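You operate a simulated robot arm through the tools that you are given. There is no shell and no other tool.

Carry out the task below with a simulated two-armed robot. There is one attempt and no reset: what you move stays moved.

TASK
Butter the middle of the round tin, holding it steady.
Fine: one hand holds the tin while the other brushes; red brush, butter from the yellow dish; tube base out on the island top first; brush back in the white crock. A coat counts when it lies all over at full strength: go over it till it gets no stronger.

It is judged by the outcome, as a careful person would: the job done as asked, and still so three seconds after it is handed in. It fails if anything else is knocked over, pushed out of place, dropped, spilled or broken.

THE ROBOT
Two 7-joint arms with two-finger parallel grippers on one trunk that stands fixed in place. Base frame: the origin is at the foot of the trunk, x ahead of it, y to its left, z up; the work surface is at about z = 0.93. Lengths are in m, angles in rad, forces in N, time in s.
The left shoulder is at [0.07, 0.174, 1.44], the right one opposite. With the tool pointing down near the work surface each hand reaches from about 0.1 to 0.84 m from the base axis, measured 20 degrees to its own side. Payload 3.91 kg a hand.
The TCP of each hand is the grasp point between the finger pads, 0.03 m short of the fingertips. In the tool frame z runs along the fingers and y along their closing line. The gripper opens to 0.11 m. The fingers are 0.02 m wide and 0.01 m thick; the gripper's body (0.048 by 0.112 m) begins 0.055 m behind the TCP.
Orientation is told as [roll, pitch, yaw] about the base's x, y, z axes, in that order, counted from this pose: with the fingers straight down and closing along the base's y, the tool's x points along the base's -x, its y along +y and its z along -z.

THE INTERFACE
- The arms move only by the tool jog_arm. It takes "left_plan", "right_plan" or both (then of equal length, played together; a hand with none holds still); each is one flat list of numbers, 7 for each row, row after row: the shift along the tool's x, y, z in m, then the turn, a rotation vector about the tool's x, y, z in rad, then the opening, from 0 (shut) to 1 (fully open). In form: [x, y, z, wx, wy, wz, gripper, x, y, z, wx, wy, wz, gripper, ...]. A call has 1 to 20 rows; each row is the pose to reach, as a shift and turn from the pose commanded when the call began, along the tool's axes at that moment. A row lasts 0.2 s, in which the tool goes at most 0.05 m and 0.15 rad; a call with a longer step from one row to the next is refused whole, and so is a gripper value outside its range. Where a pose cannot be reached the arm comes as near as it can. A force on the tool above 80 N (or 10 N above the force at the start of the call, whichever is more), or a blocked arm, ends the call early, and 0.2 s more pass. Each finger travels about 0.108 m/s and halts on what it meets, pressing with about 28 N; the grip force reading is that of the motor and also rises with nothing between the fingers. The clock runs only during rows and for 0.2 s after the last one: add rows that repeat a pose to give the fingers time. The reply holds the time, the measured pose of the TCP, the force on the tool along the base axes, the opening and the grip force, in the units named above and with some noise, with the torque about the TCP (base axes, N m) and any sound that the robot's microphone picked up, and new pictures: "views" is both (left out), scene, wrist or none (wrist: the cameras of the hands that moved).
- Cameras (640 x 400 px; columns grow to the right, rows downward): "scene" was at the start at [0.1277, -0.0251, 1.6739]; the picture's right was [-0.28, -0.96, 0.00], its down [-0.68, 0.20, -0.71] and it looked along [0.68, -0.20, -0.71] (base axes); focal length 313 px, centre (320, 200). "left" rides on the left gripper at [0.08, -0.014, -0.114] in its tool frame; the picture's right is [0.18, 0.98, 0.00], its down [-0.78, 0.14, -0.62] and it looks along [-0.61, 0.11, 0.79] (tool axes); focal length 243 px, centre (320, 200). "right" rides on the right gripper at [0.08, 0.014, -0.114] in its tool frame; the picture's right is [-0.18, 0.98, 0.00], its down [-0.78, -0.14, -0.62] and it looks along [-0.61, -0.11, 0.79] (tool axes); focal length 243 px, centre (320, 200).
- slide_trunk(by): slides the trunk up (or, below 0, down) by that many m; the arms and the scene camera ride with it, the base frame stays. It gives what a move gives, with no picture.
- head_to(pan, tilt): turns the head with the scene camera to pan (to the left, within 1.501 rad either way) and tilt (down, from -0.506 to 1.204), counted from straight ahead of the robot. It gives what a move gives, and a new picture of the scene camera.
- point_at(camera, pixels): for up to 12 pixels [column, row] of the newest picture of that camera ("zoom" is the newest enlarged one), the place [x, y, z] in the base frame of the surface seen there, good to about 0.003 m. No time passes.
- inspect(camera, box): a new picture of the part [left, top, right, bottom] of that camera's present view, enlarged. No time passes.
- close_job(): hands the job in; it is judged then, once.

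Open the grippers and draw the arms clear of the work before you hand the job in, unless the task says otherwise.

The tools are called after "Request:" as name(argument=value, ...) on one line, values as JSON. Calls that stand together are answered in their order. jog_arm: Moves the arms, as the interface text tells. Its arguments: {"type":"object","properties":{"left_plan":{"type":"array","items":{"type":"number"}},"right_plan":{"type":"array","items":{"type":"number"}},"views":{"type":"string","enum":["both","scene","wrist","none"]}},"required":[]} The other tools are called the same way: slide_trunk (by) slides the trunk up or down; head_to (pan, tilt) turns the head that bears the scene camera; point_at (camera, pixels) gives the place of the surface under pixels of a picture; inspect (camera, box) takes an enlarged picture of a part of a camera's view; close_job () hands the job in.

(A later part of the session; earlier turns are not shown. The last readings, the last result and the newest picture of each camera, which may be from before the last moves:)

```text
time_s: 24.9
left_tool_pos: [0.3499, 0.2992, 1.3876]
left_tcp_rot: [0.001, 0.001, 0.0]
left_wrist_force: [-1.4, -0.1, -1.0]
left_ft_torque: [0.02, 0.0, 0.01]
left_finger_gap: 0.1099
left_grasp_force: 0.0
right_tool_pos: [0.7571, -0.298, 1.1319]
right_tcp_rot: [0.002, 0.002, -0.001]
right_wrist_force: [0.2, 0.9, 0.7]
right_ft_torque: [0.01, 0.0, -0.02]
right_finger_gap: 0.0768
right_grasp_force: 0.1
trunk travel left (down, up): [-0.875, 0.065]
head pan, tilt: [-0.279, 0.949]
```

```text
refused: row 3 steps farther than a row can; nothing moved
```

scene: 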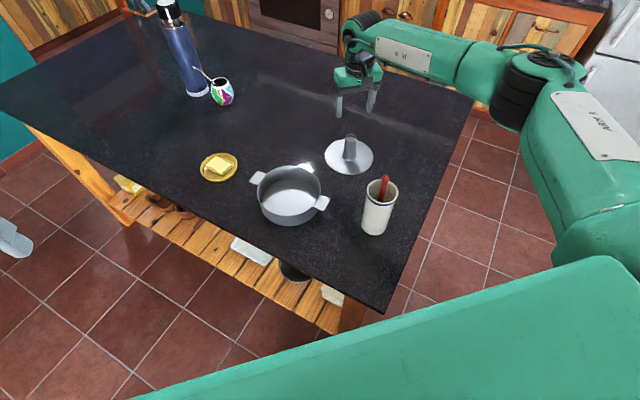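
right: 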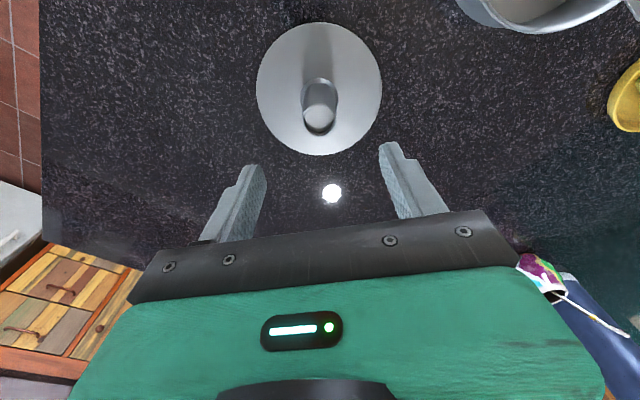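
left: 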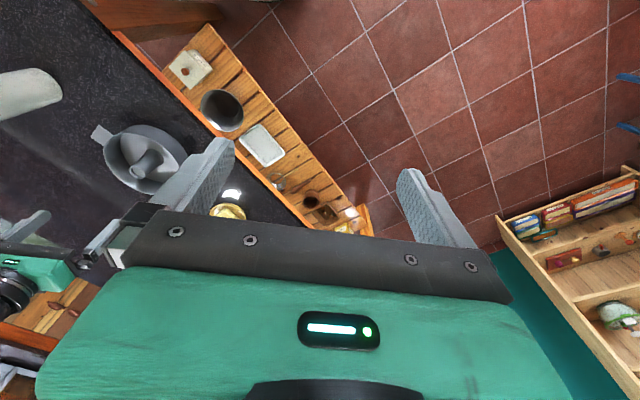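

Request:
jog_arm(right_plan=[0, 0, -0.04, 0, 0, 0, 0.7, 0, 0, -0.08, 0, 0, 0, 0.7, 0.018, -0.022, -0.11, 0, 0, 0, 0.7, 0.045, -0.056, -0.12, 0, 0, 0, 0.7, 0.074, -0.091, -0.12, 0, 0, 0, 0.7, 0.103, -0.127, -0.12, 0, 0, 0, 0.7, 0.132, -0.163, -0.12, 0, 0, 0, 0.7, 0.161, -0.199, -0.12, 0, 0, 0, 0.7, 0.19, -0.235, -0.12, 0, 0, 0, 0.7, 0.219, -0.271, -0.12, 0, 0, 0, 0.7, 0.248, -0.307, -0.12, 0, 0, 0, 0.7], views="scene")

```text
time_s: 27.3
left_tool_pos: [0.3493, 0.299, 1.3872]
left_tcp_rot: [0.0, -0.002, 0.002]
left_wrist_force: [0.1, 0.5, 0.1]
left_ft_torque: [-0.01, 0.0, 0.0]
left_finger_gap: 0.1101
left_grasp_force: 0.1
right_tool_pos: [0.5108, -0.6067, 1.2511]
right_tcp_rot: [0.002, 0.0, 0.002]
right_wrist_force: [-0.6, 0.3, -1.3]
right_ft_torque: [-0.01, -0.02, 0.0]
right_finger_gap: 0.0772
right_grasp_force: 0.0
trunk travel left (down, up): [-0.875, 0.065]
head pan, tilt: [-0.279, 0.949]
```

scene: 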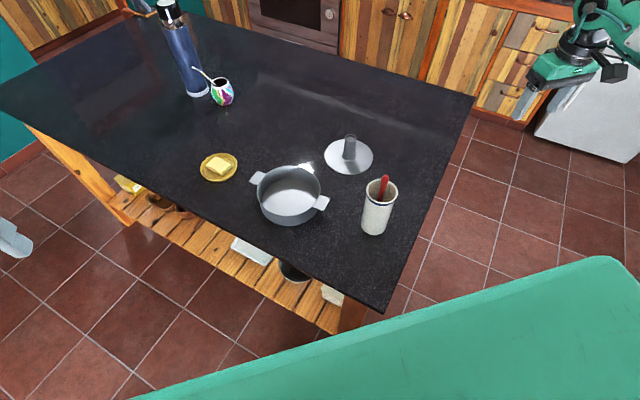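

Now a clear view. Zoom on the crock at (378,205) and measure the rim and handle; also the tin's floor.

Request:
inspect(camera="scene", box=[350, 165, 414, 245])

Request:
point_at(camera="scene", pixels=[[365, 191], [397, 192], [380, 182], [381, 204], [372, 184], [392, 186], [369, 201], [392, 202], [386, 178], [385, 183], [383.5, 190], [382, 198]])

Request:
point_at(camera="scene", pixels=[[289, 195], [275, 195], [303, 195], [289, 183], [289, 207], [321, 203], [318, 210], [316, 198], [327, 206], [323, 196], [257, 179], [350, 136]])

```text
5.00 times, centred on (382, 205) of scene
```

zoom: 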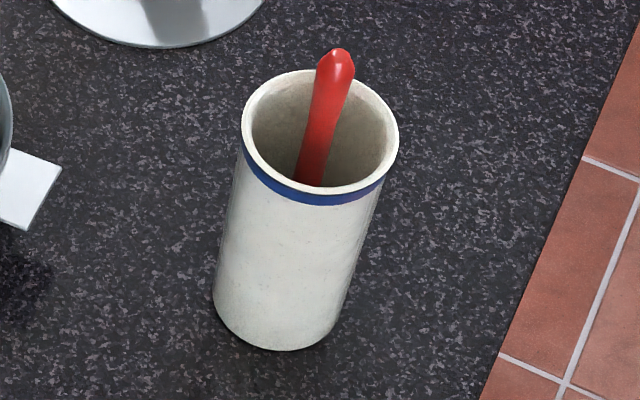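

```text
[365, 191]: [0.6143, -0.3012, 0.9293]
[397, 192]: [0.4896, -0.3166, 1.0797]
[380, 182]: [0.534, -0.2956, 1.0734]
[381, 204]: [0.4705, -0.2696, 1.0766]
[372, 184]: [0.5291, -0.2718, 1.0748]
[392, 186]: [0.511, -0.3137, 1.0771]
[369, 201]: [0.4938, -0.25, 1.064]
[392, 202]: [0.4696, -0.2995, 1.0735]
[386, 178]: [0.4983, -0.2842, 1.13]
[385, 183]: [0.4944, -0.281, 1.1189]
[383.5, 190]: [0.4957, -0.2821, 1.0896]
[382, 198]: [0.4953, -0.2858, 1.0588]
```

```text
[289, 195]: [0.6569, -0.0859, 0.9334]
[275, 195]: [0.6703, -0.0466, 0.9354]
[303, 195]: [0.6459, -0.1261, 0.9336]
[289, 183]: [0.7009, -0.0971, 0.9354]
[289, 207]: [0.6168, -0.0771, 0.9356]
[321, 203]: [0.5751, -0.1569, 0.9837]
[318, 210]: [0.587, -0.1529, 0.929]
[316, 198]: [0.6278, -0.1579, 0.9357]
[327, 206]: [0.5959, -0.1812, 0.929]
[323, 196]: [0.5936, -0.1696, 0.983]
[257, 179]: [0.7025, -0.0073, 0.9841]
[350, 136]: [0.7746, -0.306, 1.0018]
```

Brush handle stands almost vertical at about (0.501,-0.286), top z 1.135; crock rim z 1.077. Bring the left hand over it.

Request:
jog_arm(left_plan=[-0.011, -0.042, 0.01, 0, 0, 0, 0.6, -0.022, -0.084, 0.02, 0, 0, 0, 0.6, -0.033, -0.126, 0.03, 0, 0, 0, 0.6, -0.044, -0.168, 0.04, 0, 0, 0, 0.6, -0.055, -0.21, 0.05, 0, 0, 0, 0.6, -0.066, -0.252, 0.06, 0, 0, 0, 0.6, -0.077, -0.294, 0.07, 0, 0, 0, 0.6, -0.088, -0.336, 0.08, 0, 0, 0, 0.6, -0.099, -0.378, 0.09, 0, 0, 0, 0.6, -0.11, -0.42, 0.1, 0, 0, 0, 0.6, -0.121, -0.462, 0.11, 0, 0, 0, 0.6, -0.132, -0.504, 0.12, 0, 0, 0, 0.6, -0.143, -0.546, 0.13, 0, 0, 0, 0.6, -0.153, -0.585, 0.137, 0, 0, 0, 0.6])

```text
time_s: 30.3
left_tool_pos: [0.505, -0.2866, 1.2503]
left_tcp_rot: [0.001, 0.0, 0.002]
left_wrist_force: [-0.2, -0.3, 0.3]
left_ft_torque: [0.05, -0.04, -0.02]
left_finger_gap: 0.0658
left_grasp_force: 0.0
right_tool_pos: [0.5122, -0.6084, 1.2494]
right_tcp_rot: [0.003, 0.001, 0.0]
right_wrist_force: [-0.1, -0.3, 0.4]
right_ft_torque: [-0.01, 0.0, -0.04]
right_finger_gap: 0.0771
right_grasp_force: 0.1
trunk travel left (down, up): [-0.875, 0.065]
head pan, tilt: [-0.279, 0.949]
```

scene: 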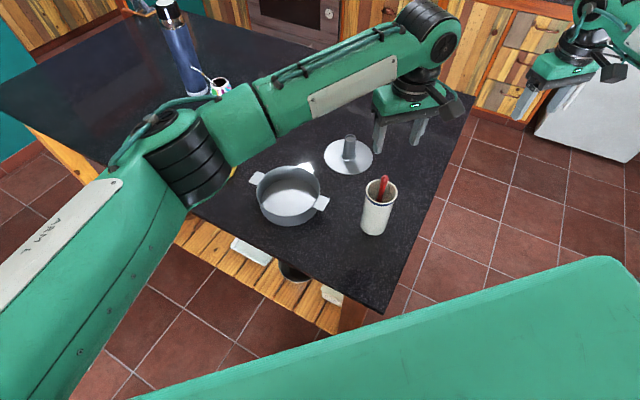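
left: 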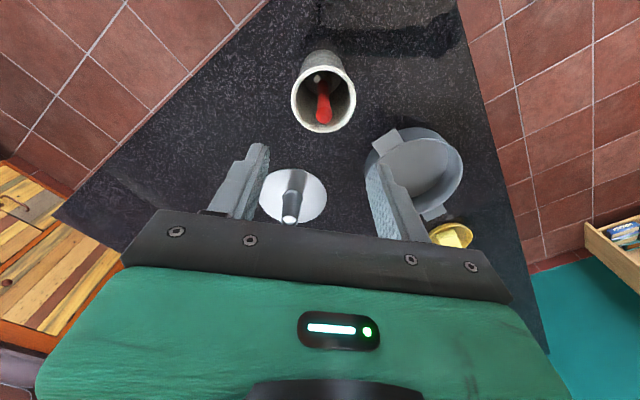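

Zoom the left wrist picture on the crock at (323,95).

Request:
inspect(camera="left", box=[280, 40, 370, 140])

Request:
point_at(camera="left", pixels=[[323, 119], [323, 113], [322, 105], [320, 92], [318, 79], [293, 98], [355, 95], [324, 131], [322, 64]])

```text
4.00 times, centred on (325, 90) of left
```

zoom: 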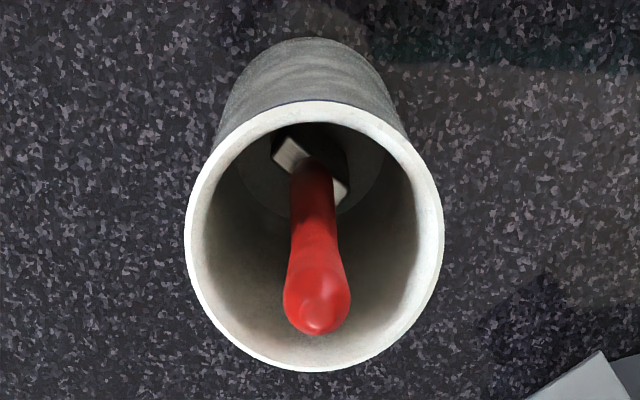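

```text
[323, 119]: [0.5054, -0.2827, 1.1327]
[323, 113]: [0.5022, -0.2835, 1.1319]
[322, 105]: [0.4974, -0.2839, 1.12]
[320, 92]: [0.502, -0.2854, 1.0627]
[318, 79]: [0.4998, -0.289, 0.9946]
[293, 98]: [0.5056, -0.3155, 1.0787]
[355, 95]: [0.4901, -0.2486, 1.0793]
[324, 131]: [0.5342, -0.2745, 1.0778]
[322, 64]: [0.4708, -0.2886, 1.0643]
```

Handle top centre about (0.503,-0.284), with the flat brush head seen below. Lower so the fingertips stay just above the rim (TCP z 1.115).

Request:
jog_arm(left_plan=[0.002, 0.0026, 0.035, 0, 0, 0, 0.5, 0.002, 0.0026, 0.07, 0, 0, 0, 0.5, 0.002, 0.0026, 0.1, 0, 0, 0, 0.5, 0.002, 0.0026, 0.12, 0, 0, 0, 0.5, 0.002, 0.0026, 0.135, 0, 0, 0, 0.5])

```text
time_s: 31.5
left_tool_pos: [0.5034, -0.284, 1.1137]
left_tcp_rot: [-0.002, 0.0, -0.001]
left_wrist_force: [-0.2, 0.4, 0.6]
left_ft_torque: [-0.01, 0.01, 0.02]
left_finger_gap: 0.0552
left_grasp_force: 0.0
right_tool_pos: [0.5132, -0.6058, 1.25]
right_tcp_rot: [0.001, 0.003, 0.0]
right_wrist_force: [0.4, 0.0, 0.1]
right_ft_torque: [0.03, 0.02, 0.02]
right_finger_gap: 0.0769
right_grasp_force: 0.1
trunk travel left (down, up): [-0.875, 0.065]
head pan, tilt: [-0.279, 0.949]
```

scene: 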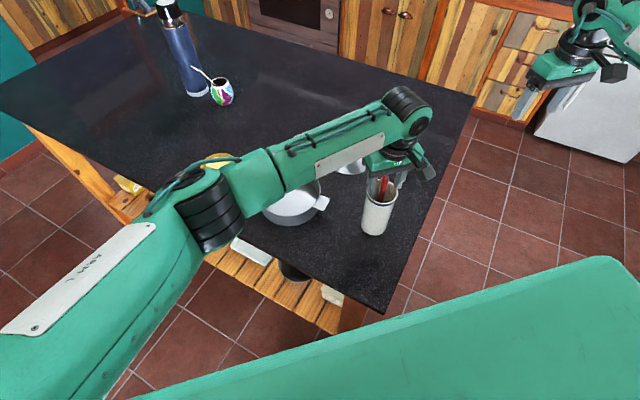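
left: 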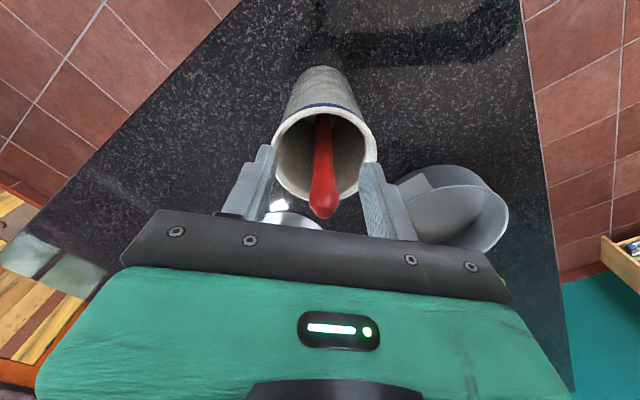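

Handle lies between the fingers at (322,195). I'll check how high the left forearm is above the tin, then close.

Request:
point_at(camera="scene", pixels=[[260, 180], [275, 200], [230, 235], [330, 160], [300, 205], [321, 203]])

Request:
jog_arm(left_plan=[0, 0, 0, 0, 0, 0, 0.25, 0, 0, 0, 0, 0, 0, 0.1, 0, 0, 0, 0, 0, 0, 0, 0, 0, 0, 0, 0, 0, 0], views="wrist")

```text
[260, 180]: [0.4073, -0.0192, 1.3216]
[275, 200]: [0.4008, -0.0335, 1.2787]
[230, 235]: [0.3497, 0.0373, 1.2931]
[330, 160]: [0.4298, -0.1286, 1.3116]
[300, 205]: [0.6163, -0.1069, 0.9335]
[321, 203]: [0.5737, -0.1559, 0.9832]
```

```text
time_s: 32.5
left_tool_pos: [0.5047, -0.2837, 1.1127]
left_tcp_rot: [0.0, 0.0, -0.001]
left_wrist_force: [-0.4, -1.1, -0.3]
left_ft_torque: [0.0, -0.05, 0.05]
left_finger_gap: 0.0137
left_grasp_force: 27.9
right_tool_pos: [0.5136, -0.6063, 1.2498]
right_tcp_rot: [0.002, 0.001, 0.0]
right_wrist_force: [0.9, 0.0, -0.8]
right_ft_torque: [-0.01, 0.0, 0.04]
right_finger_gap: 0.0774
right_grasp_force: 0.2
trunk travel left (down, up): [-0.875, 0.065]
head pan, tilt: [-0.279, 0.949]
```

left: 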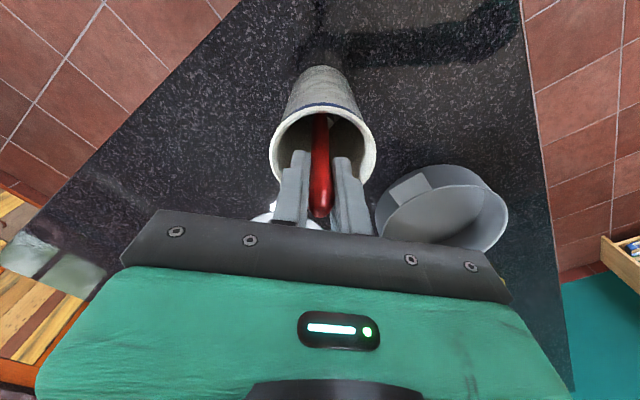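

Handle gripped (gap 0.0137, 28 N). Lift slowly straight up out of the crock.

Request:
jog_arm(left_plan=[0, 0, -0.003, 0, 0, 0, 0, 0, 0, -0.007, 0, 0, 0, 0, 0, 0, -0.012, 0, 0, 0, 0, 0, 0, -0.018, 0, 0, 0, 0, 0, 0, -0.025, 0, 0, 0, 0, 0, 0, -0.033, 0, 0, 0, 0, 0, 0, -0.041, 0, 0, 0, 0, 0, 0, -0.049, 0, 0, 0, 0, 0, 0, -0.057, 0, 0, 0, 0])

```text
time_s: 34.5
left_tool_pos: [0.5021, -0.2823, 1.1697]
left_tcp_rot: [0.0, 0.0, 0.001]
left_wrist_force: [0.2, -0.1, -0.3]
left_ft_torque: [0.03, 0.01, -0.01]
left_finger_gap: 0.0139
left_grasp_force: 27.7
right_tool_pos: [0.5135, -0.6061, 1.2502]
right_tcp_rot: [0.0, 0.003, 0.002]
right_wrist_force: [0.0, -0.6, 0.0]
right_ft_torque: [-0.03, 0.03, 0.0]
right_finger_gap: 0.0772
right_grasp_force: 0.0
trunk travel left (down, up): [-0.875, 0.065]
head pan, tilt: [-0.279, 0.949]
```

scene: 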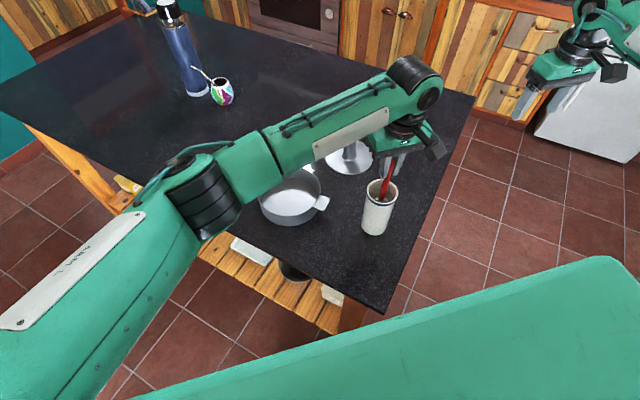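
left: 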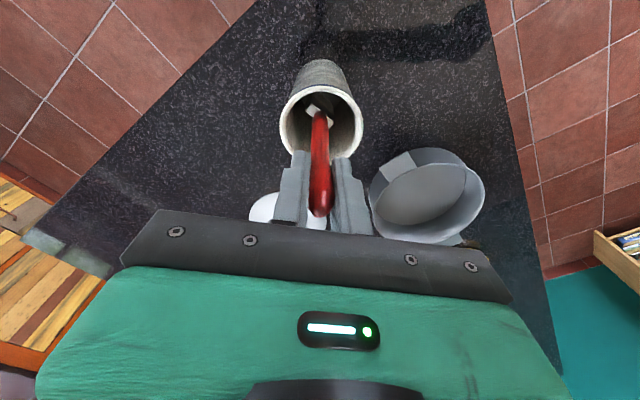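

The brush rises with the hand. Keep lifting until the head is clear of the rim.

Request:
jog_arm(left_plan=[0, 0, -0.006, 0, 0, 0, 0, 0, 0, -0.014, 0, 0, 0, 0, 0, 0, -0.022, 0, 0, 0, 0, 0, 0, -0.03, 0, 0, 0, 0, 0, 0, -0.039, 0, 0, 0, 0, 0, 0, -0.048, 0, 0, 0, 0, 0, 0, -0.058, 0, 0, 0, 0, 0, 0, -0.068, 0, 0, 0, 0, 0, 0, -0.078, 0, 0, 0, 0, 0, 0, -0.088, 0, 0, 0, 0, 0, 0, -0.098, 0, 0, 0, 0, 0, 0, -0.108, 0, 0, 0, 0, 0, 0, -0.118, 0, 0, 0, 0, 0, 0, -0.125, 0, 0, 0, 0])

```text
time_s: 37.5
left_tool_pos: [0.4999, -0.282, 1.2942]
left_tcp_rot: [0.0, 0.001, 0.002]
left_wrist_force: [-0.3, -0.2, -0.5]
left_ft_torque: [0.01, -0.01, 0.0]
left_finger_gap: 0.0137
left_grasp_force: 28.2
right_tool_pos: [0.5132, -0.6057, 1.2492]
right_tcp_rot: [0.001, 0.001, -0.001]
right_wrist_force: [0.3, 0.6, 0.3]
right_ft_torque: [-0.01, 0.01, 0.01]
right_finger_gap: 0.0771
right_grasp_force: 0.1
trunk travel left (down, up): [-0.875, 0.065]
head pan, tilt: [-0.279, 0.949]
```

scene: 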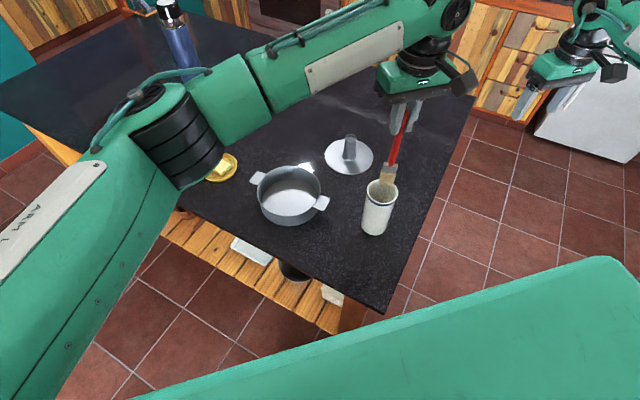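
left: 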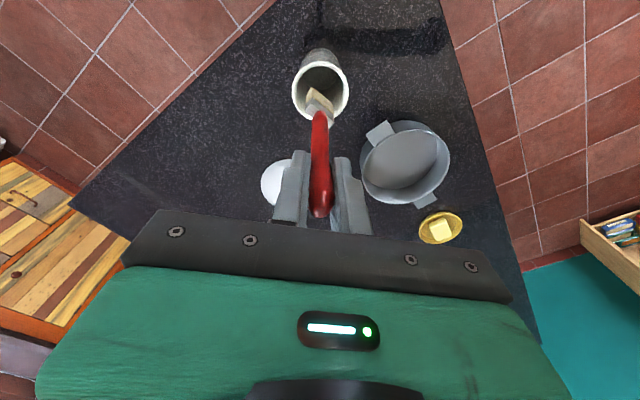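

Request:
inspect(camera="scene", box=[350, 90, 430, 200])

Request:
inspect(camera="left", box=[270, 40, 370, 220])

Request:
point_at(camera="scene", pixels=[[388, 165], [387, 172], [385, 178], [384, 182], [393, 145], [379, 181], [389, 183]])

```text
3.64 times, centred on (390, 145) of scene
```

zoom: 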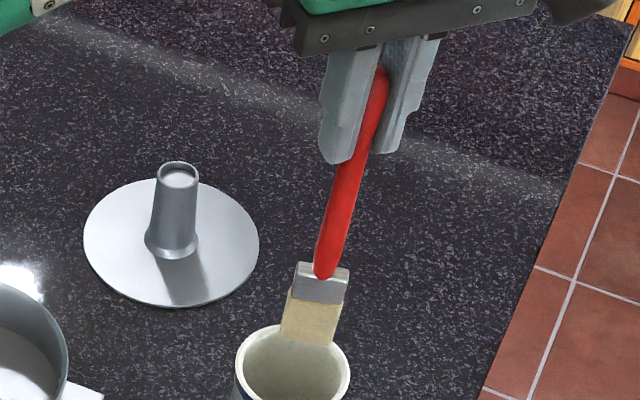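

```text
2.22 times, centred on (320, 130) of left
```

zoom: 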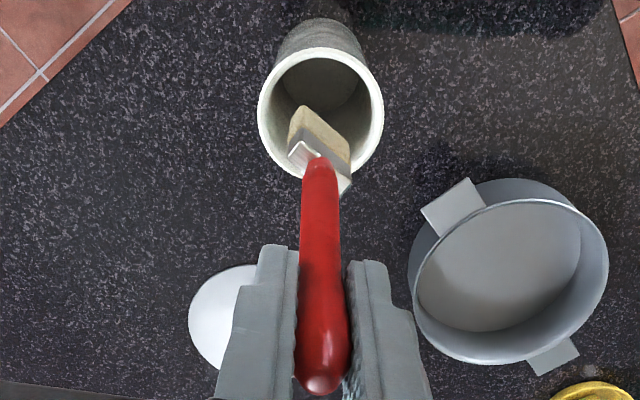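

```text
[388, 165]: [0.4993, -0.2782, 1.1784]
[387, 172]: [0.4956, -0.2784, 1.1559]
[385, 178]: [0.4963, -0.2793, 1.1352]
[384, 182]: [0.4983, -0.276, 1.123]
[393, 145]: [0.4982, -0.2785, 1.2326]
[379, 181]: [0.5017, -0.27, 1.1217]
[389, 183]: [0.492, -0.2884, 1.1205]
```

Brush fully out: bristle tips at about z 1.116, i.e. 0.178 below the TCP, head 0.025 wide. Carry it over to above the dish.

Request:
jog_arm(left_plan=[-0.005, 0.006, -0.005, 0, 0, 0, 0, -0.018, 0.022, -0.008, 0, 0, 0, 0, -0.036, 0.045, -0.008, 0, 0, 0, 0, -0.056, 0.07, -0.008, 0, 0, 0, 0, -0.078, 0.097, -0.006, 0, 0, 0, 0, -0.1, 0.124, 0, 0, 0, 0, 0, -0.122, 0.151, 0, 0, 0, 0, 0, -0.144, 0.178, 0, 0, 0, 0, 0, -0.166, 0.206, 0, 0, 0, 0, 0, -0.188, 0.233, 0, 0, 0, 0, 0, -0.21, 0.26, 0, 0, 0, 0, 0, -0.232, 0.288, 0.005, 0, 0, 0, 0, -0.254, 0.315, 0.012, 0, 0, 0, 0, -0.275, 0.341, 0.02, 0, 0, 0, 0, -0.293, 0.363, 0.03, 0, 0, 0, 0, -0.303, 0.376, 0.04, 0, 0, 0, 0])

```text
time_s: 40.9
left_tool_pos: [0.8054, 0.0933, 1.2546]
left_tcp_rot: [-0.001, 0.0, 0.001]
left_wrist_force: [-0.6, -0.7, -0.7]
left_ft_torque: [0.02, 0.0, 0.01]
left_finger_gap: 0.014
left_grasp_force: 28.0
right_tool_pos: [0.5138, -0.6059, 1.2517]
right_tcp_rot: [0.001, 0.003, 0.001]
right_wrist_force: [-0.3, -0.1, 0.1]
right_ft_torque: [0.0, -0.01, 0.02]
right_finger_gap: 0.077
right_grasp_force: 0.0
trunk travel left (down, up): [-0.875, 0.065]
head pan, tilt: [-0.279, 0.949]
```

scene: 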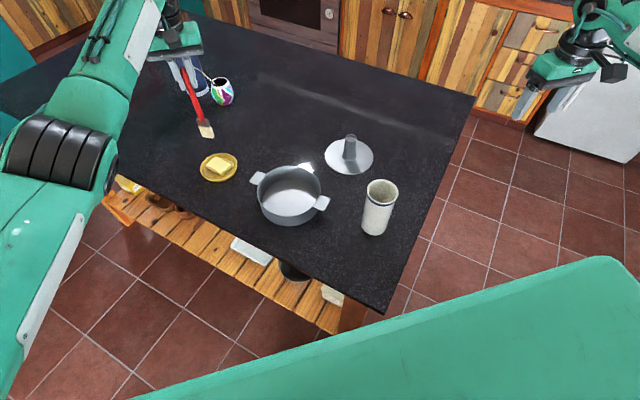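
left: 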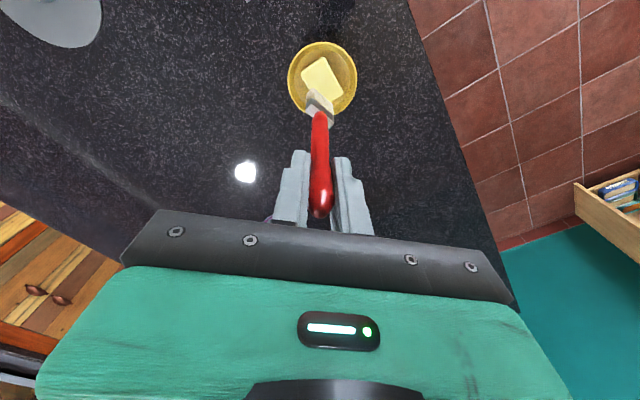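

Reached over the dish. Measure the butter in both views: dish at (322,78) in the left picture and (219,167) in the scene.

Request:
inspect(camera="left", box=[280, 30, 370, 130])

Request:
point_at(camera="left", pixels=[[322, 72], [315, 60], [302, 73], [341, 84], [330, 62], [320, 85], [320, 44], [290, 75], [356, 78], [335, 95]])

Request:
inspect(camera="scene", box=[170, 50, 260, 190])

Request:
point_at(camera="scene", pixels=[[219, 166], [216, 161], [227, 164], [212, 168], [222, 171], [219, 164], [206, 137], [209, 130], [201, 127]])

```text
4.00 times, centred on (325, 80) of left
```

zoom: 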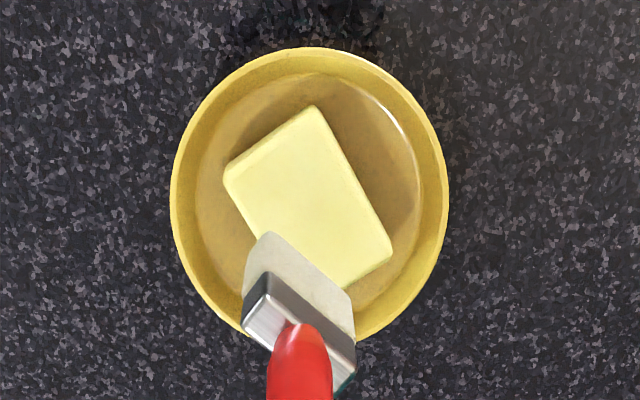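

```text
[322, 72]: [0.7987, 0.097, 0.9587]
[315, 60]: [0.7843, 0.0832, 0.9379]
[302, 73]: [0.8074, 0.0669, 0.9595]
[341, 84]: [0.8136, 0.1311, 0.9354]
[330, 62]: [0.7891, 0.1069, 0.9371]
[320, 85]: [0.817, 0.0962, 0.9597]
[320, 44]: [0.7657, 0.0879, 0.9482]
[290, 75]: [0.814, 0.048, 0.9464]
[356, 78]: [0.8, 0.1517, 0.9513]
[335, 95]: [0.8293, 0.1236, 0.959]
```

```text
2.86 times, centred on (215, 120) of scene
```

zoom: 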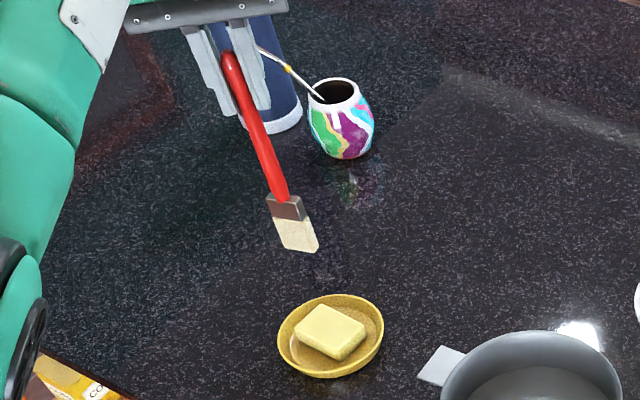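

```text
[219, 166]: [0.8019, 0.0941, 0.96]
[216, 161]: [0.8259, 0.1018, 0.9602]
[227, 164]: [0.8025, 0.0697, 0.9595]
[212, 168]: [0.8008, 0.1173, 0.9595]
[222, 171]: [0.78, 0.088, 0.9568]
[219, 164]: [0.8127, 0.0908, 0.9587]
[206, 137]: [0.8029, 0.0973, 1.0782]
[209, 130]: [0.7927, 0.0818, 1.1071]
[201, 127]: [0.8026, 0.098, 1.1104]
```

Butter top is at z 0.9595, centred about (0.807,0.095), right under the brush. Lower until just above, then touch gently.

Request:
jog_arm(left_plan=[0, 0, 0.02, 0, 0, 0, 0, 0, 0, 0.045, 0, 0, 0, 0, 0, 0, 0.07, 0, 0, 0, 0, 0, 0, 0.09, 0, 0, 0, 0, 0, 0, 0.102, 0, 0, 0, 0, 0, 0, 0.109, 0, 0, 0, 0])

Request:
jog_arm(left_plan=[0, 0, 0.003, 0, 0, 0, 0, 0, 0, 0.006, 0, 0, 0, 0], views="none")

```text
time_s: 42.3
left_tool_pos: [0.8049, 0.0926, 1.1455]
left_tcp_rot: [-0.002, 0.0, 0.001]
left_wrist_force: [0.6, 1.2, 0.3]
left_ft_torque: [0.0, 0.01, -0.02]
left_finger_gap: 0.0137
left_grasp_force: 27.5
right_tool_pos: [0.5121, -0.605, 1.2504]
right_tcp_rot: [0.002, 0.001, 0.0]
right_wrist_force: [-0.4, 0.3, 0.3]
right_ft_torque: [-0.02, 0.03, -0.04]
right_finger_gap: 0.0771
right_grasp_force: 0.0
trunk travel left (down, up): [-0.875, 0.065]
head pan, tilt: [-0.279, 0.949]
```

scene: 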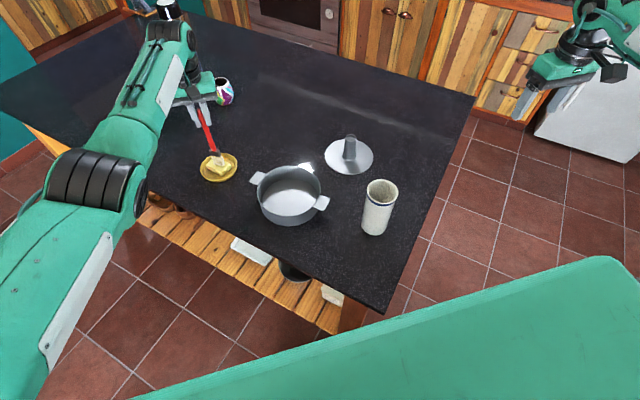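
left: 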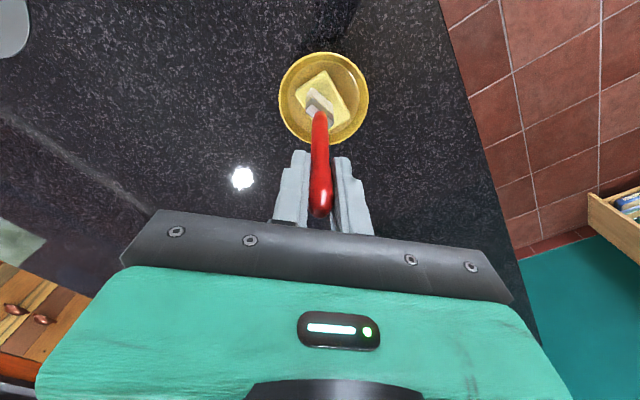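

```text
time_s: 42.9
left_tool_pos: [0.8048, 0.093, 1.1395]
left_tcp_rot: [0.0, 0.0, 0.001]
left_wrist_force: [0.1, -0.9, 0.9]
left_ft_torque: [0.0, 0.01, -0.01]
left_finger_gap: 0.0141
left_grasp_force: 27.9
right_tool_pos: [0.5128, -0.6069, 1.2519]
right_tcp_rot: [0.002, 0.002, 0.0]
right_wrist_force: [-0.3, -0.2, -0.1]
right_ft_torque: [-0.02, 0.03, 0.01]
right_finger_gap: 0.077
right_grasp_force: 0.0
trunk travel left (down, up): [-0.875, 0.065]
head pan, tilt: [-0.279, 0.949]
```

Still no load at TCP z 1.1395. Step down by 2 mm at a time, reading the force.

Request:
jog_arm(left_plan=[0, 0, 0.002, 0, 0, 0, 0], views="none")

Request:
jog_arm(left_plan=[0, 0, 0.002, 0, 0, 0, 0], views="none")

Request:
jog_arm(left_plan=[0, 0, 0.002, 0, 0, 0, 0], views="wrist")

```text
time_s: 43.3
left_tool_pos: [0.8048, 0.0924, 1.1401]
left_tcp_rot: [-0.002, -0.003, 0.001]
left_wrist_force: [0.9, 1.2, 3.4]
left_ft_torque: [0.1, -0.09, -0.03]
left_finger_gap: 0.0137
left_grasp_force: 27.8
right_tool_pos: [0.5122, -0.6066, 1.2512]
right_tcp_rot: [0.001, 0.0, 0.0]
right_wrist_force: [0.2, 0.2, 0.2]
right_ft_torque: [0.0, -0.03, -0.05]
right_finger_gap: 0.0772
right_grasp_force: 0.2
trunk travel left (down, up): [-0.875, 0.065]
head pan, tilt: [-0.279, 0.949]
```

```text
time_s: 43.7
left_tool_pos: [0.8042, 0.0939, 1.1379]
left_tcp_rot: [-0.002, -0.004, -0.001]
left_wrist_force: [1.1, 0.7, 14.3]
left_ft_torque: [0.07, -0.03, -0.02]
left_finger_gap: 0.0136
left_grasp_force: 28.0
right_tool_pos: [0.511, -0.6064, 1.2507]
right_tcp_rot: [0.003, 0.0, 0.0]
right_wrist_force: [-0.6, -0.4, 0.1]
right_ft_torque: [0.01, 0.01, 0.02]
right_finger_gap: 0.0771
right_grasp_force: 0.0
trunk travel left (down, up): [-0.875, 0.065]
head pan, tilt: [-0.279, 0.949]
```

```text
time_s: 44.1
left_tool_pos: [0.8029, 0.0926, 1.1371]
left_tcp_rot: [0.001, -0.006, -0.001]
left_wrist_force: [1.5, 0.7, 22.6]
left_ft_torque: [0.08, -0.11, 0.02]
left_finger_gap: 0.0139
left_grasp_force: 28.1
right_tool_pos: [0.5103, -0.6071, 1.2519]
right_tcp_rot: [0.002, -0.003, 0.002]
right_wrist_force: [-0.5, -0.2, -0.7]
right_ft_torque: [-0.01, 0.0, -0.05]
right_finger_gap: 0.0772
right_grasp_force: 0.0
trunk travel left (down, up): [-0.875, 0.065]
head pan, tilt: [-0.279, 0.949]
```

left: 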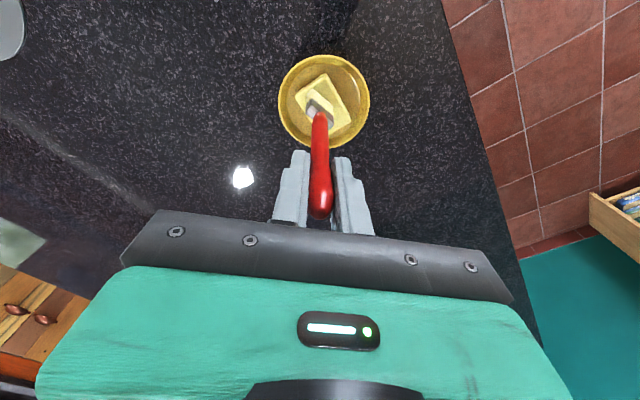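

Contact is stiff (22 N). Ease up ~2.5 mm to a light touch, work the brush ±4 mm on the butter, then lift a bit and look at the bristles.

Request:
jog_arm(left_plan=[0, 0, -0.0025, 0, 0, 0, 0, 0.003, 0, -0.0025, 0, 0, 0, 0, 0, 0, -0.0025, 0, 0, 0, 0, -0.003, 0, -0.0025, 0, 0, 0, 0, 0, 0, -0.0025, 0, 0, 0, 0, 0, 0, -0.0025, 0, 0, 0, 0], views="none")

Request:
jog_arm(left_plan=[0, 0, -0.006, 0, 0, 0, 0, 0, 0, -0.02, 0, 0, 0, 0, 0, 0, -0.045, 0, 0, 0, 0, 0, 0, -0.075, 0, 0, 0, 0, 0, 0, -0.1, 0, 0, 0, 0])

Request:
inspect(camera="scene", box=[170, 50, 260, 190])

```text
time_s: 45.5
left_tool_pos: [0.8063, 0.0927, 1.1378]
left_tcp_rot: [0.0, 0.0, 0.0]
left_wrist_force: [-0.2, 0.6, 5.6]
left_ft_torque: [0.08, 0.0, -0.01]
left_finger_gap: 0.0139
left_grasp_force: 27.8
right_tool_pos: [0.5122, -0.6068, 1.2502]
right_tcp_rot: [0.001, -0.001, -0.001]
right_wrist_force: [0.2, -0.4, -0.8]
right_ft_torque: [0.01, -0.02, -0.04]
right_finger_gap: 0.077
right_grasp_force: 0.1
trunk travel left (down, up): [-0.875, 0.065]
head pan, tilt: [-0.279, 0.949]
```

```text
time_s: 46.7
left_tool_pos: [0.8034, 0.0929, 1.238]
left_tcp_rot: [0.0, 0.001, -0.001]
left_wrist_force: [-0.3, -0.2, 0.5]
left_ft_torque: [-0.03, -0.01, 0.03]
left_finger_gap: 0.0137
left_grasp_force: 28.4
right_tool_pos: [0.5123, -0.6062, 1.2515]
right_tcp_rot: [0.0, 0.001, 0.0]
right_wrist_force: [-0.2, -0.8, 0.5]
right_ft_torque: [0.0, -0.02, 0.01]
right_finger_gap: 0.0769
right_grasp_force: 0.0
trunk travel left (down, up): [-0.875, 0.065]
head pan, tilt: [-0.279, 0.949]
```

scene: 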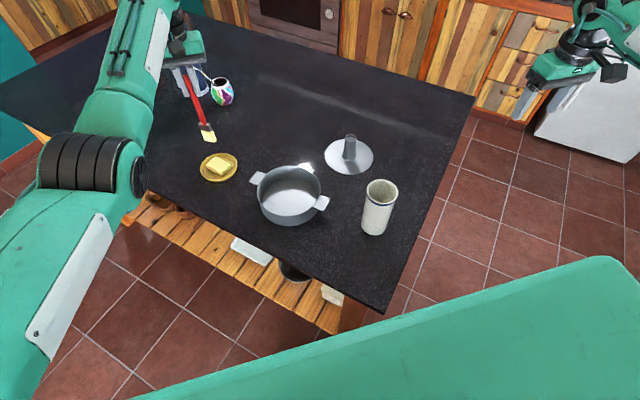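
left: 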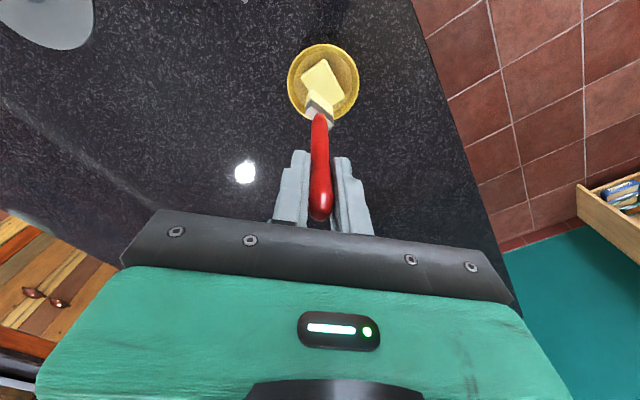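

```text
2.86 times, centred on (215, 120) of scene
```

zoom: 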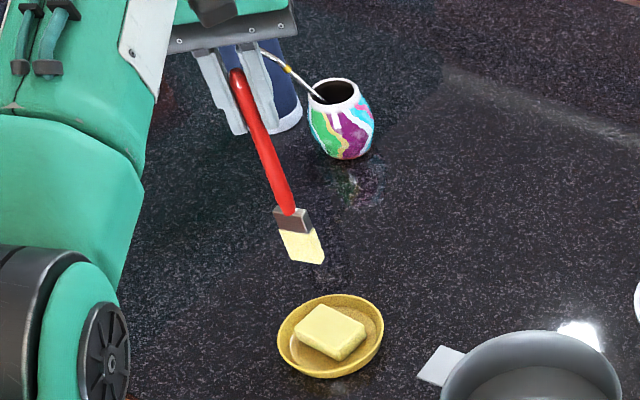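

Bristles now look yellower and the dish hasn't shifted. With the left hand hovering there, measure the near tab's corners for the right hand.

Request:
point_at(camera="scene", pixels=[[322, 196.5], [329, 199], [323.5, 208.5], [316, 206.5], [322, 203], [326.5, 204], [320, 207.5], [325, 198]])

Request:
inspect(camera="scene", box=[300, 185, 340, 220])

```text
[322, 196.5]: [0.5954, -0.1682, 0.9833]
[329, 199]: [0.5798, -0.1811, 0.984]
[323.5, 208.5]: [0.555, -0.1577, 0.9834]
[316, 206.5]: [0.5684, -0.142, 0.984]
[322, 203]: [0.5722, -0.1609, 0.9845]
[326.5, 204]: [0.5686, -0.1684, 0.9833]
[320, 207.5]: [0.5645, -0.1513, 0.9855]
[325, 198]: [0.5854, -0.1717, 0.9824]
```

```text
11.43 times, centred on (320, 202) of scene
```

zoom: 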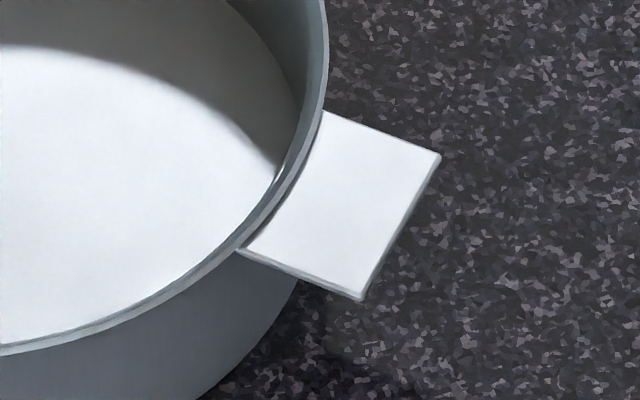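

The near tab is about 0.037 wide, its middle near (0.573,-0.164) and pointing toward the crock, so the camera side of the right hand must face inward. I'll turn the right wrist by 2.315 rad in free space to see if that yaw is reachable.

Request:
jog_arm(right_plan=[0, 0, 0, 0, 0, 0.145, 0.7, 0, 0, 0, 0, 0, 0.29, 0.7, 0, 0, 0, 0, 0, 0.435, 0.7, 0, 0, 0, 0, 0, 0.58, 0.7, 0, 0, 0, 0, 0, 0.725, 0.7, 0, 0, 0, 0, 0, 0.87, 0.7, 0, 0, 0, 0, 0, 1.015, 0.7, 0, 0, 0, 0, 0, 1.16, 0.7, 0, 0, 0, 0, 0, 1.305, 0.7, 0, 0, 0, 0, 0, 1.45, 0.7, 0, 0, 0, 0, 0, 1.595, 0.7, 0, 0, 0, 0, 0, 1.74, 0.7, 0, 0, 0, 0, 0, 1.885, 0.7, 0, 0, 0, 0, 0, 2.03, 0.7, 0, 0, 0, 0, 0, 2.175, 0.7, 0, 0, 0, 0, 0, 2.315, 0.7])

```text
time_s: 50.1
left_tool_pos: [0.8055, 0.0926, 1.2357]
left_tcp_rot: [0.0, -0.001, 0.001]
left_wrist_force: [-0.3, 0.0, -0.1]
left_ft_torque: [0.03, 0.02, -0.01]
left_finger_gap: 0.0138
left_grasp_force: 27.6
right_tool_pos: [0.5132, -0.6071, 1.2513]
right_tcp_rot: [-0.004, -0.001, -2.318]
right_wrist_force: [-0.4, 0.1, 0.7]
right_ft_torque: [0.0, 0.01, -0.01]
right_finger_gap: 0.0771
right_grasp_force: 0.1
trunk travel left (down, up): [-0.875, 0.065]
head pan, tilt: [-0.279, 0.949]
```

scene: 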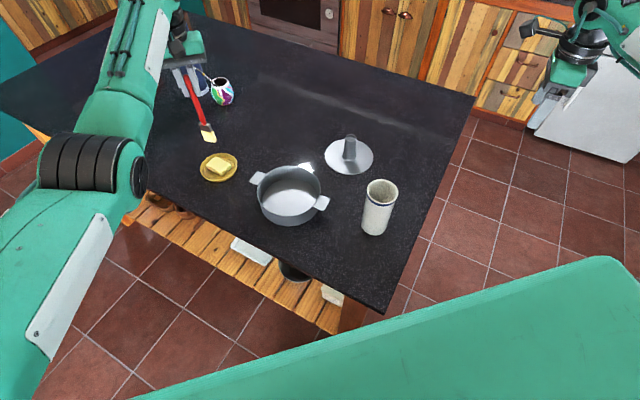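
right: 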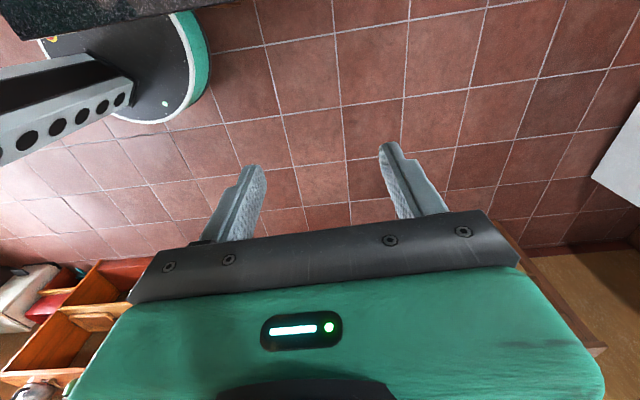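

That yaw is reachable with the hand upright. Now tilt it 0.45 rad (hand leaning outward) while moving over to (0.533,-0.208,1.20), well above the crock.

Request:
jog_arm(right_plan=[0.0307, -0.0255, 0.005, 0, 0.045, 0, 0.7, 0.0614, -0.0511, 0.01, 0, 0.09, 0, 0.7, 0.0922, -0.0766, 0.015, 0, 0.135, 0, 0.7, 0.1229, -0.1022, 0.02, 0, 0.18, 0, 0.7, 0.1536, -0.1277, 0.025, 0, 0.225, 0, 0.7, 0.1843, -0.1532, 0.03, 0, 0.27, 0, 0.7, 0.215, -0.1788, 0.035, 0, 0.315, 0, 0.7, 0.2458, -0.2043, 0.04, 0, 0.36, 0, 0.7, 0.2765, -0.2299, 0.045, 0, 0.405, 0, 0.7, 0.3072, -0.2554, 0.05, 0, 0.45, 0, 0.7])

```text
time_s: 52.3
left_tool_pos: [0.8056, 0.0942, 1.2357]
left_tcp_rot: [-0.003, 0.002, 0.001]
left_wrist_force: [0.7, 0.0, -0.6]
left_ft_torque: [-0.03, -0.05, 0.04]
left_finger_gap: 0.0141
left_grasp_force: 28.2
right_tool_pos: [0.5335, -0.2024, 1.2022]
right_tcp_rot: [-0.003, 0.452, -2.316]
right_wrist_force: [-0.1, 0.4, 0.8]
right_ft_torque: [0.04, -0.02, -0.01]
right_finger_gap: 0.0769
right_grasp_force: 0.0
trunk travel left (down, up): [-0.875, 0.065]
head pan, tilt: [-0.279, 0.949]
```

scene: 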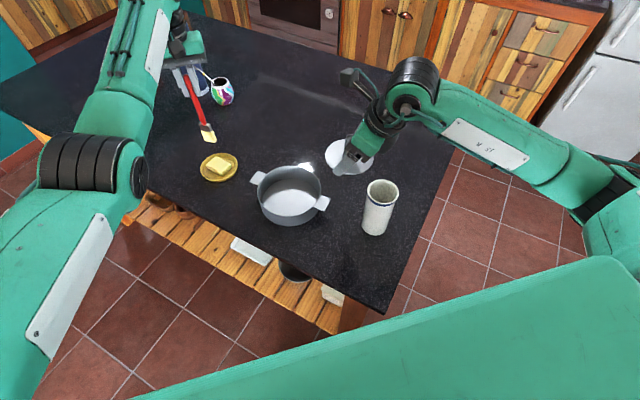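
right: 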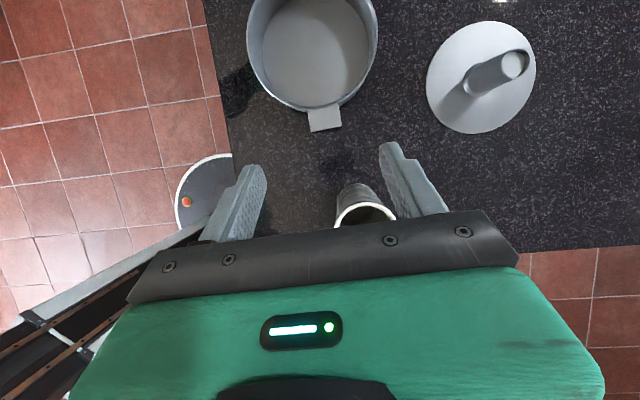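

Check the lean direction of the right hand by measuring points on wrist (408,105) and fingers (346,163), and the tab in the right view at (325,118).

Request:
point_at(camera="scene", pixels=[[405, 105], [385, 120], [370, 140], [350, 158], [346, 165], [352, 78]])

Request:
point_at(camera="right", pixels=[[325, 118], [311, 112], [338, 107], [313, 130], [342, 126], [327, 128], [366, 212], [367, 206]])

Request:
inspect(camera="right", box=[280, 70, 380, 150])

Request:
inspect(camera="scene", box=[320, 50, 480, 210])

```text
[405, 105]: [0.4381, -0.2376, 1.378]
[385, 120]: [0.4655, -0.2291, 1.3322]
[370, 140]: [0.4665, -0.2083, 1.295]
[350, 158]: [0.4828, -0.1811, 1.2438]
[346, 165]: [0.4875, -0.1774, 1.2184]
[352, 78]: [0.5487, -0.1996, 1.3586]
```

```text
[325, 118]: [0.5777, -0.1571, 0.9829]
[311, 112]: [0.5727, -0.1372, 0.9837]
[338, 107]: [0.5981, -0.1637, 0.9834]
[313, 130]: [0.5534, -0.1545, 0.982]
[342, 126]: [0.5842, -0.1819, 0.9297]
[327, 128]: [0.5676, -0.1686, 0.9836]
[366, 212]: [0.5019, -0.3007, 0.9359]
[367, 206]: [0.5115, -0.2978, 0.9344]
```

```text
5.00 times, centred on (330, 110) of right
```

zoom: 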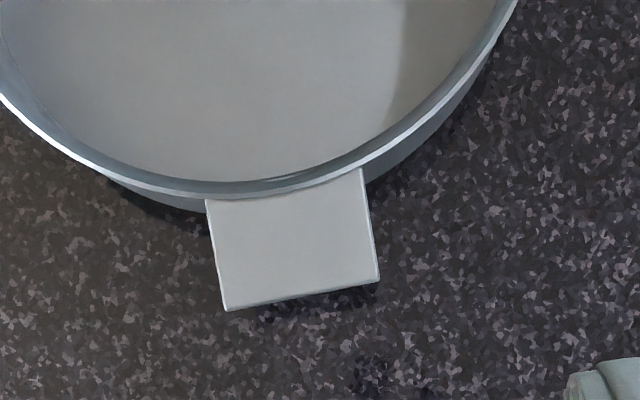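

```text
2.50 times, centred on (400, 130) of scene
```

zoom: 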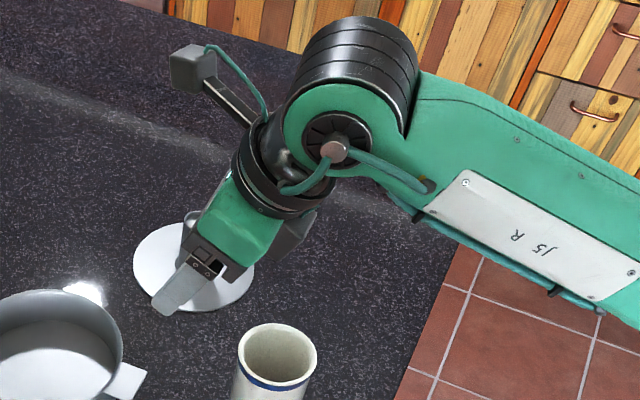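

The hand leans outward as intended, with its camera above the TCP, and the tab is aligned with it. Move down to the pre-grasp, 0.1 m short along the fingers.

Request:
jog_arm(right_plan=[-0.015, 0.001, 0.025, 0, 0, 0, 0.7, -0.03, 0.002, 0.05, 0, 0, 0, 0.7, -0.04, 0.0029, 0.075, 0, 0, 0, 0.7, -0.048, 0.0029, 0.1, 0, 0, 0, 0.7, -0.048, 0.0029, 0.13, 0, 0, 0, 0.7, -0.048, 0.0029, 0.15, 0, 0, 0, 0.7])

```text
time_s: 53.7
left_tool_pos: [0.8045, 0.0925, 1.2361]
left_tcp_rot: [-0.001, 0.0, 0.001]
left_wrist_force: [-0.3, -0.2, 0.5]
left_ft_torque: [0.0, 0.01, 0.0]
left_finger_gap: 0.0139
left_grasp_force: 27.8
right_tool_pos: [0.5492, -0.1946, 1.0467]
right_tcp_rot: [-0.002, 0.45, -2.316]
right_wrist_force: [0.1, -0.9, -0.8]
right_ft_torque: [-0.02, -0.02, 0.0]
right_finger_gap: 0.0771
right_grasp_force: 0.1
trunk travel left (down, up): [-0.875, 0.065]
head pan, tilt: [-0.279, 0.949]
```

scene: 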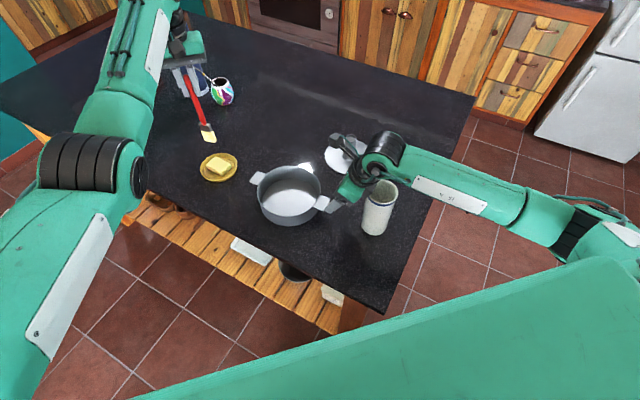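
right: 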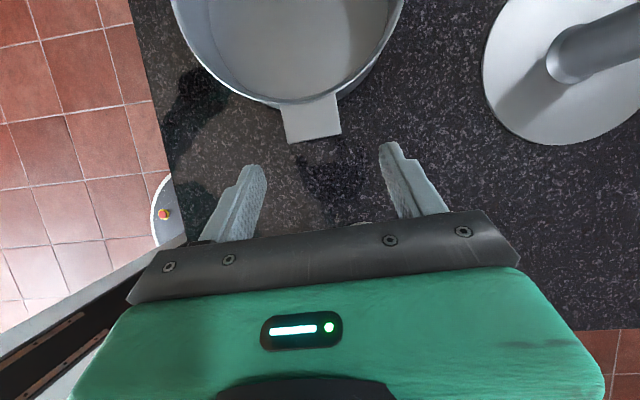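

Check clearance to the crock and re-measure the tab from here.

Request:
inspect(camera="scene", box=[300, 120, 430, 245])

Request:
inspect(camera="right", box=[220, 70, 420, 220])

Request:
point_at(camera="right", pixels=[[314, 137], [290, 139], [338, 132], [312, 120], [286, 115], [334, 100], [250, 172], [392, 150]])

```text
3.20 times, centred on (365, 182) of scene
```

zoom: 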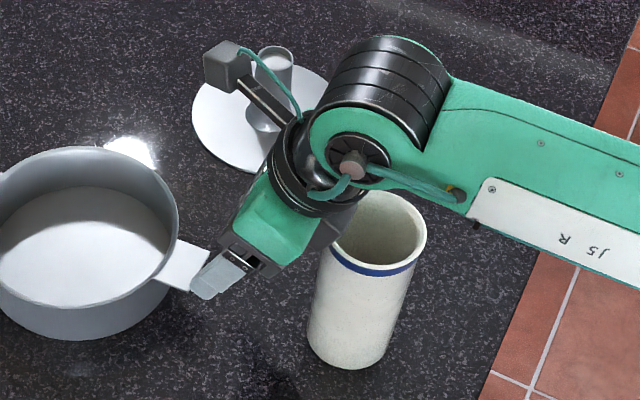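

```text
2.67 times, centred on (320, 145) of right
```

zoom: 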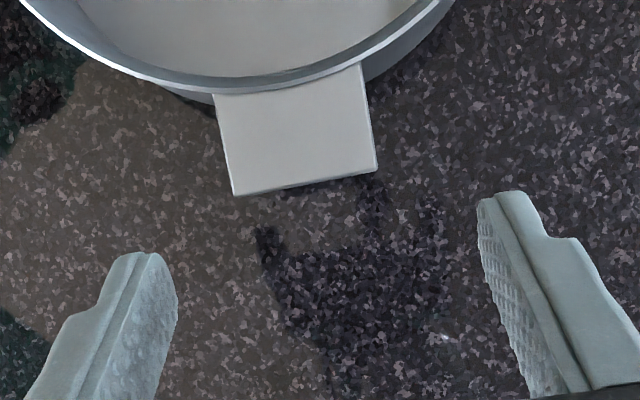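

```text
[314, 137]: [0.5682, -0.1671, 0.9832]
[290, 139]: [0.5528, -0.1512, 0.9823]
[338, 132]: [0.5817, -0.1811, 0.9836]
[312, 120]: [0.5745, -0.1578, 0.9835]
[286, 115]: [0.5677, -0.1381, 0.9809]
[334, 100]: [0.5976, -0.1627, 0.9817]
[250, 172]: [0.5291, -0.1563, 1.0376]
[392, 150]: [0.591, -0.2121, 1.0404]
```

Tip midpoint is about 5 mm off the tab's centre line, so I'll correct. First check the forearm's height near the crock.

Request:
point_at(camera="scene", pixels=[[376, 180], [390, 178], [405, 182], [370, 188], [365, 195], [362, 185], [355, 200], [349, 203], [375, 170], [430, 195]])

```text
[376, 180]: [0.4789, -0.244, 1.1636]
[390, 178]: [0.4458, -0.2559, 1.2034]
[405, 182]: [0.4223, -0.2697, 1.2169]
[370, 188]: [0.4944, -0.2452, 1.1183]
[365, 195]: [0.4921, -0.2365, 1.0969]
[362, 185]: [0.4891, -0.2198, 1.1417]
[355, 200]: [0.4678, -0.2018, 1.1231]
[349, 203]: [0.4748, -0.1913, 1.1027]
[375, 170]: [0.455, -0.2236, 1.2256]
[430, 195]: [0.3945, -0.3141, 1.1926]
```

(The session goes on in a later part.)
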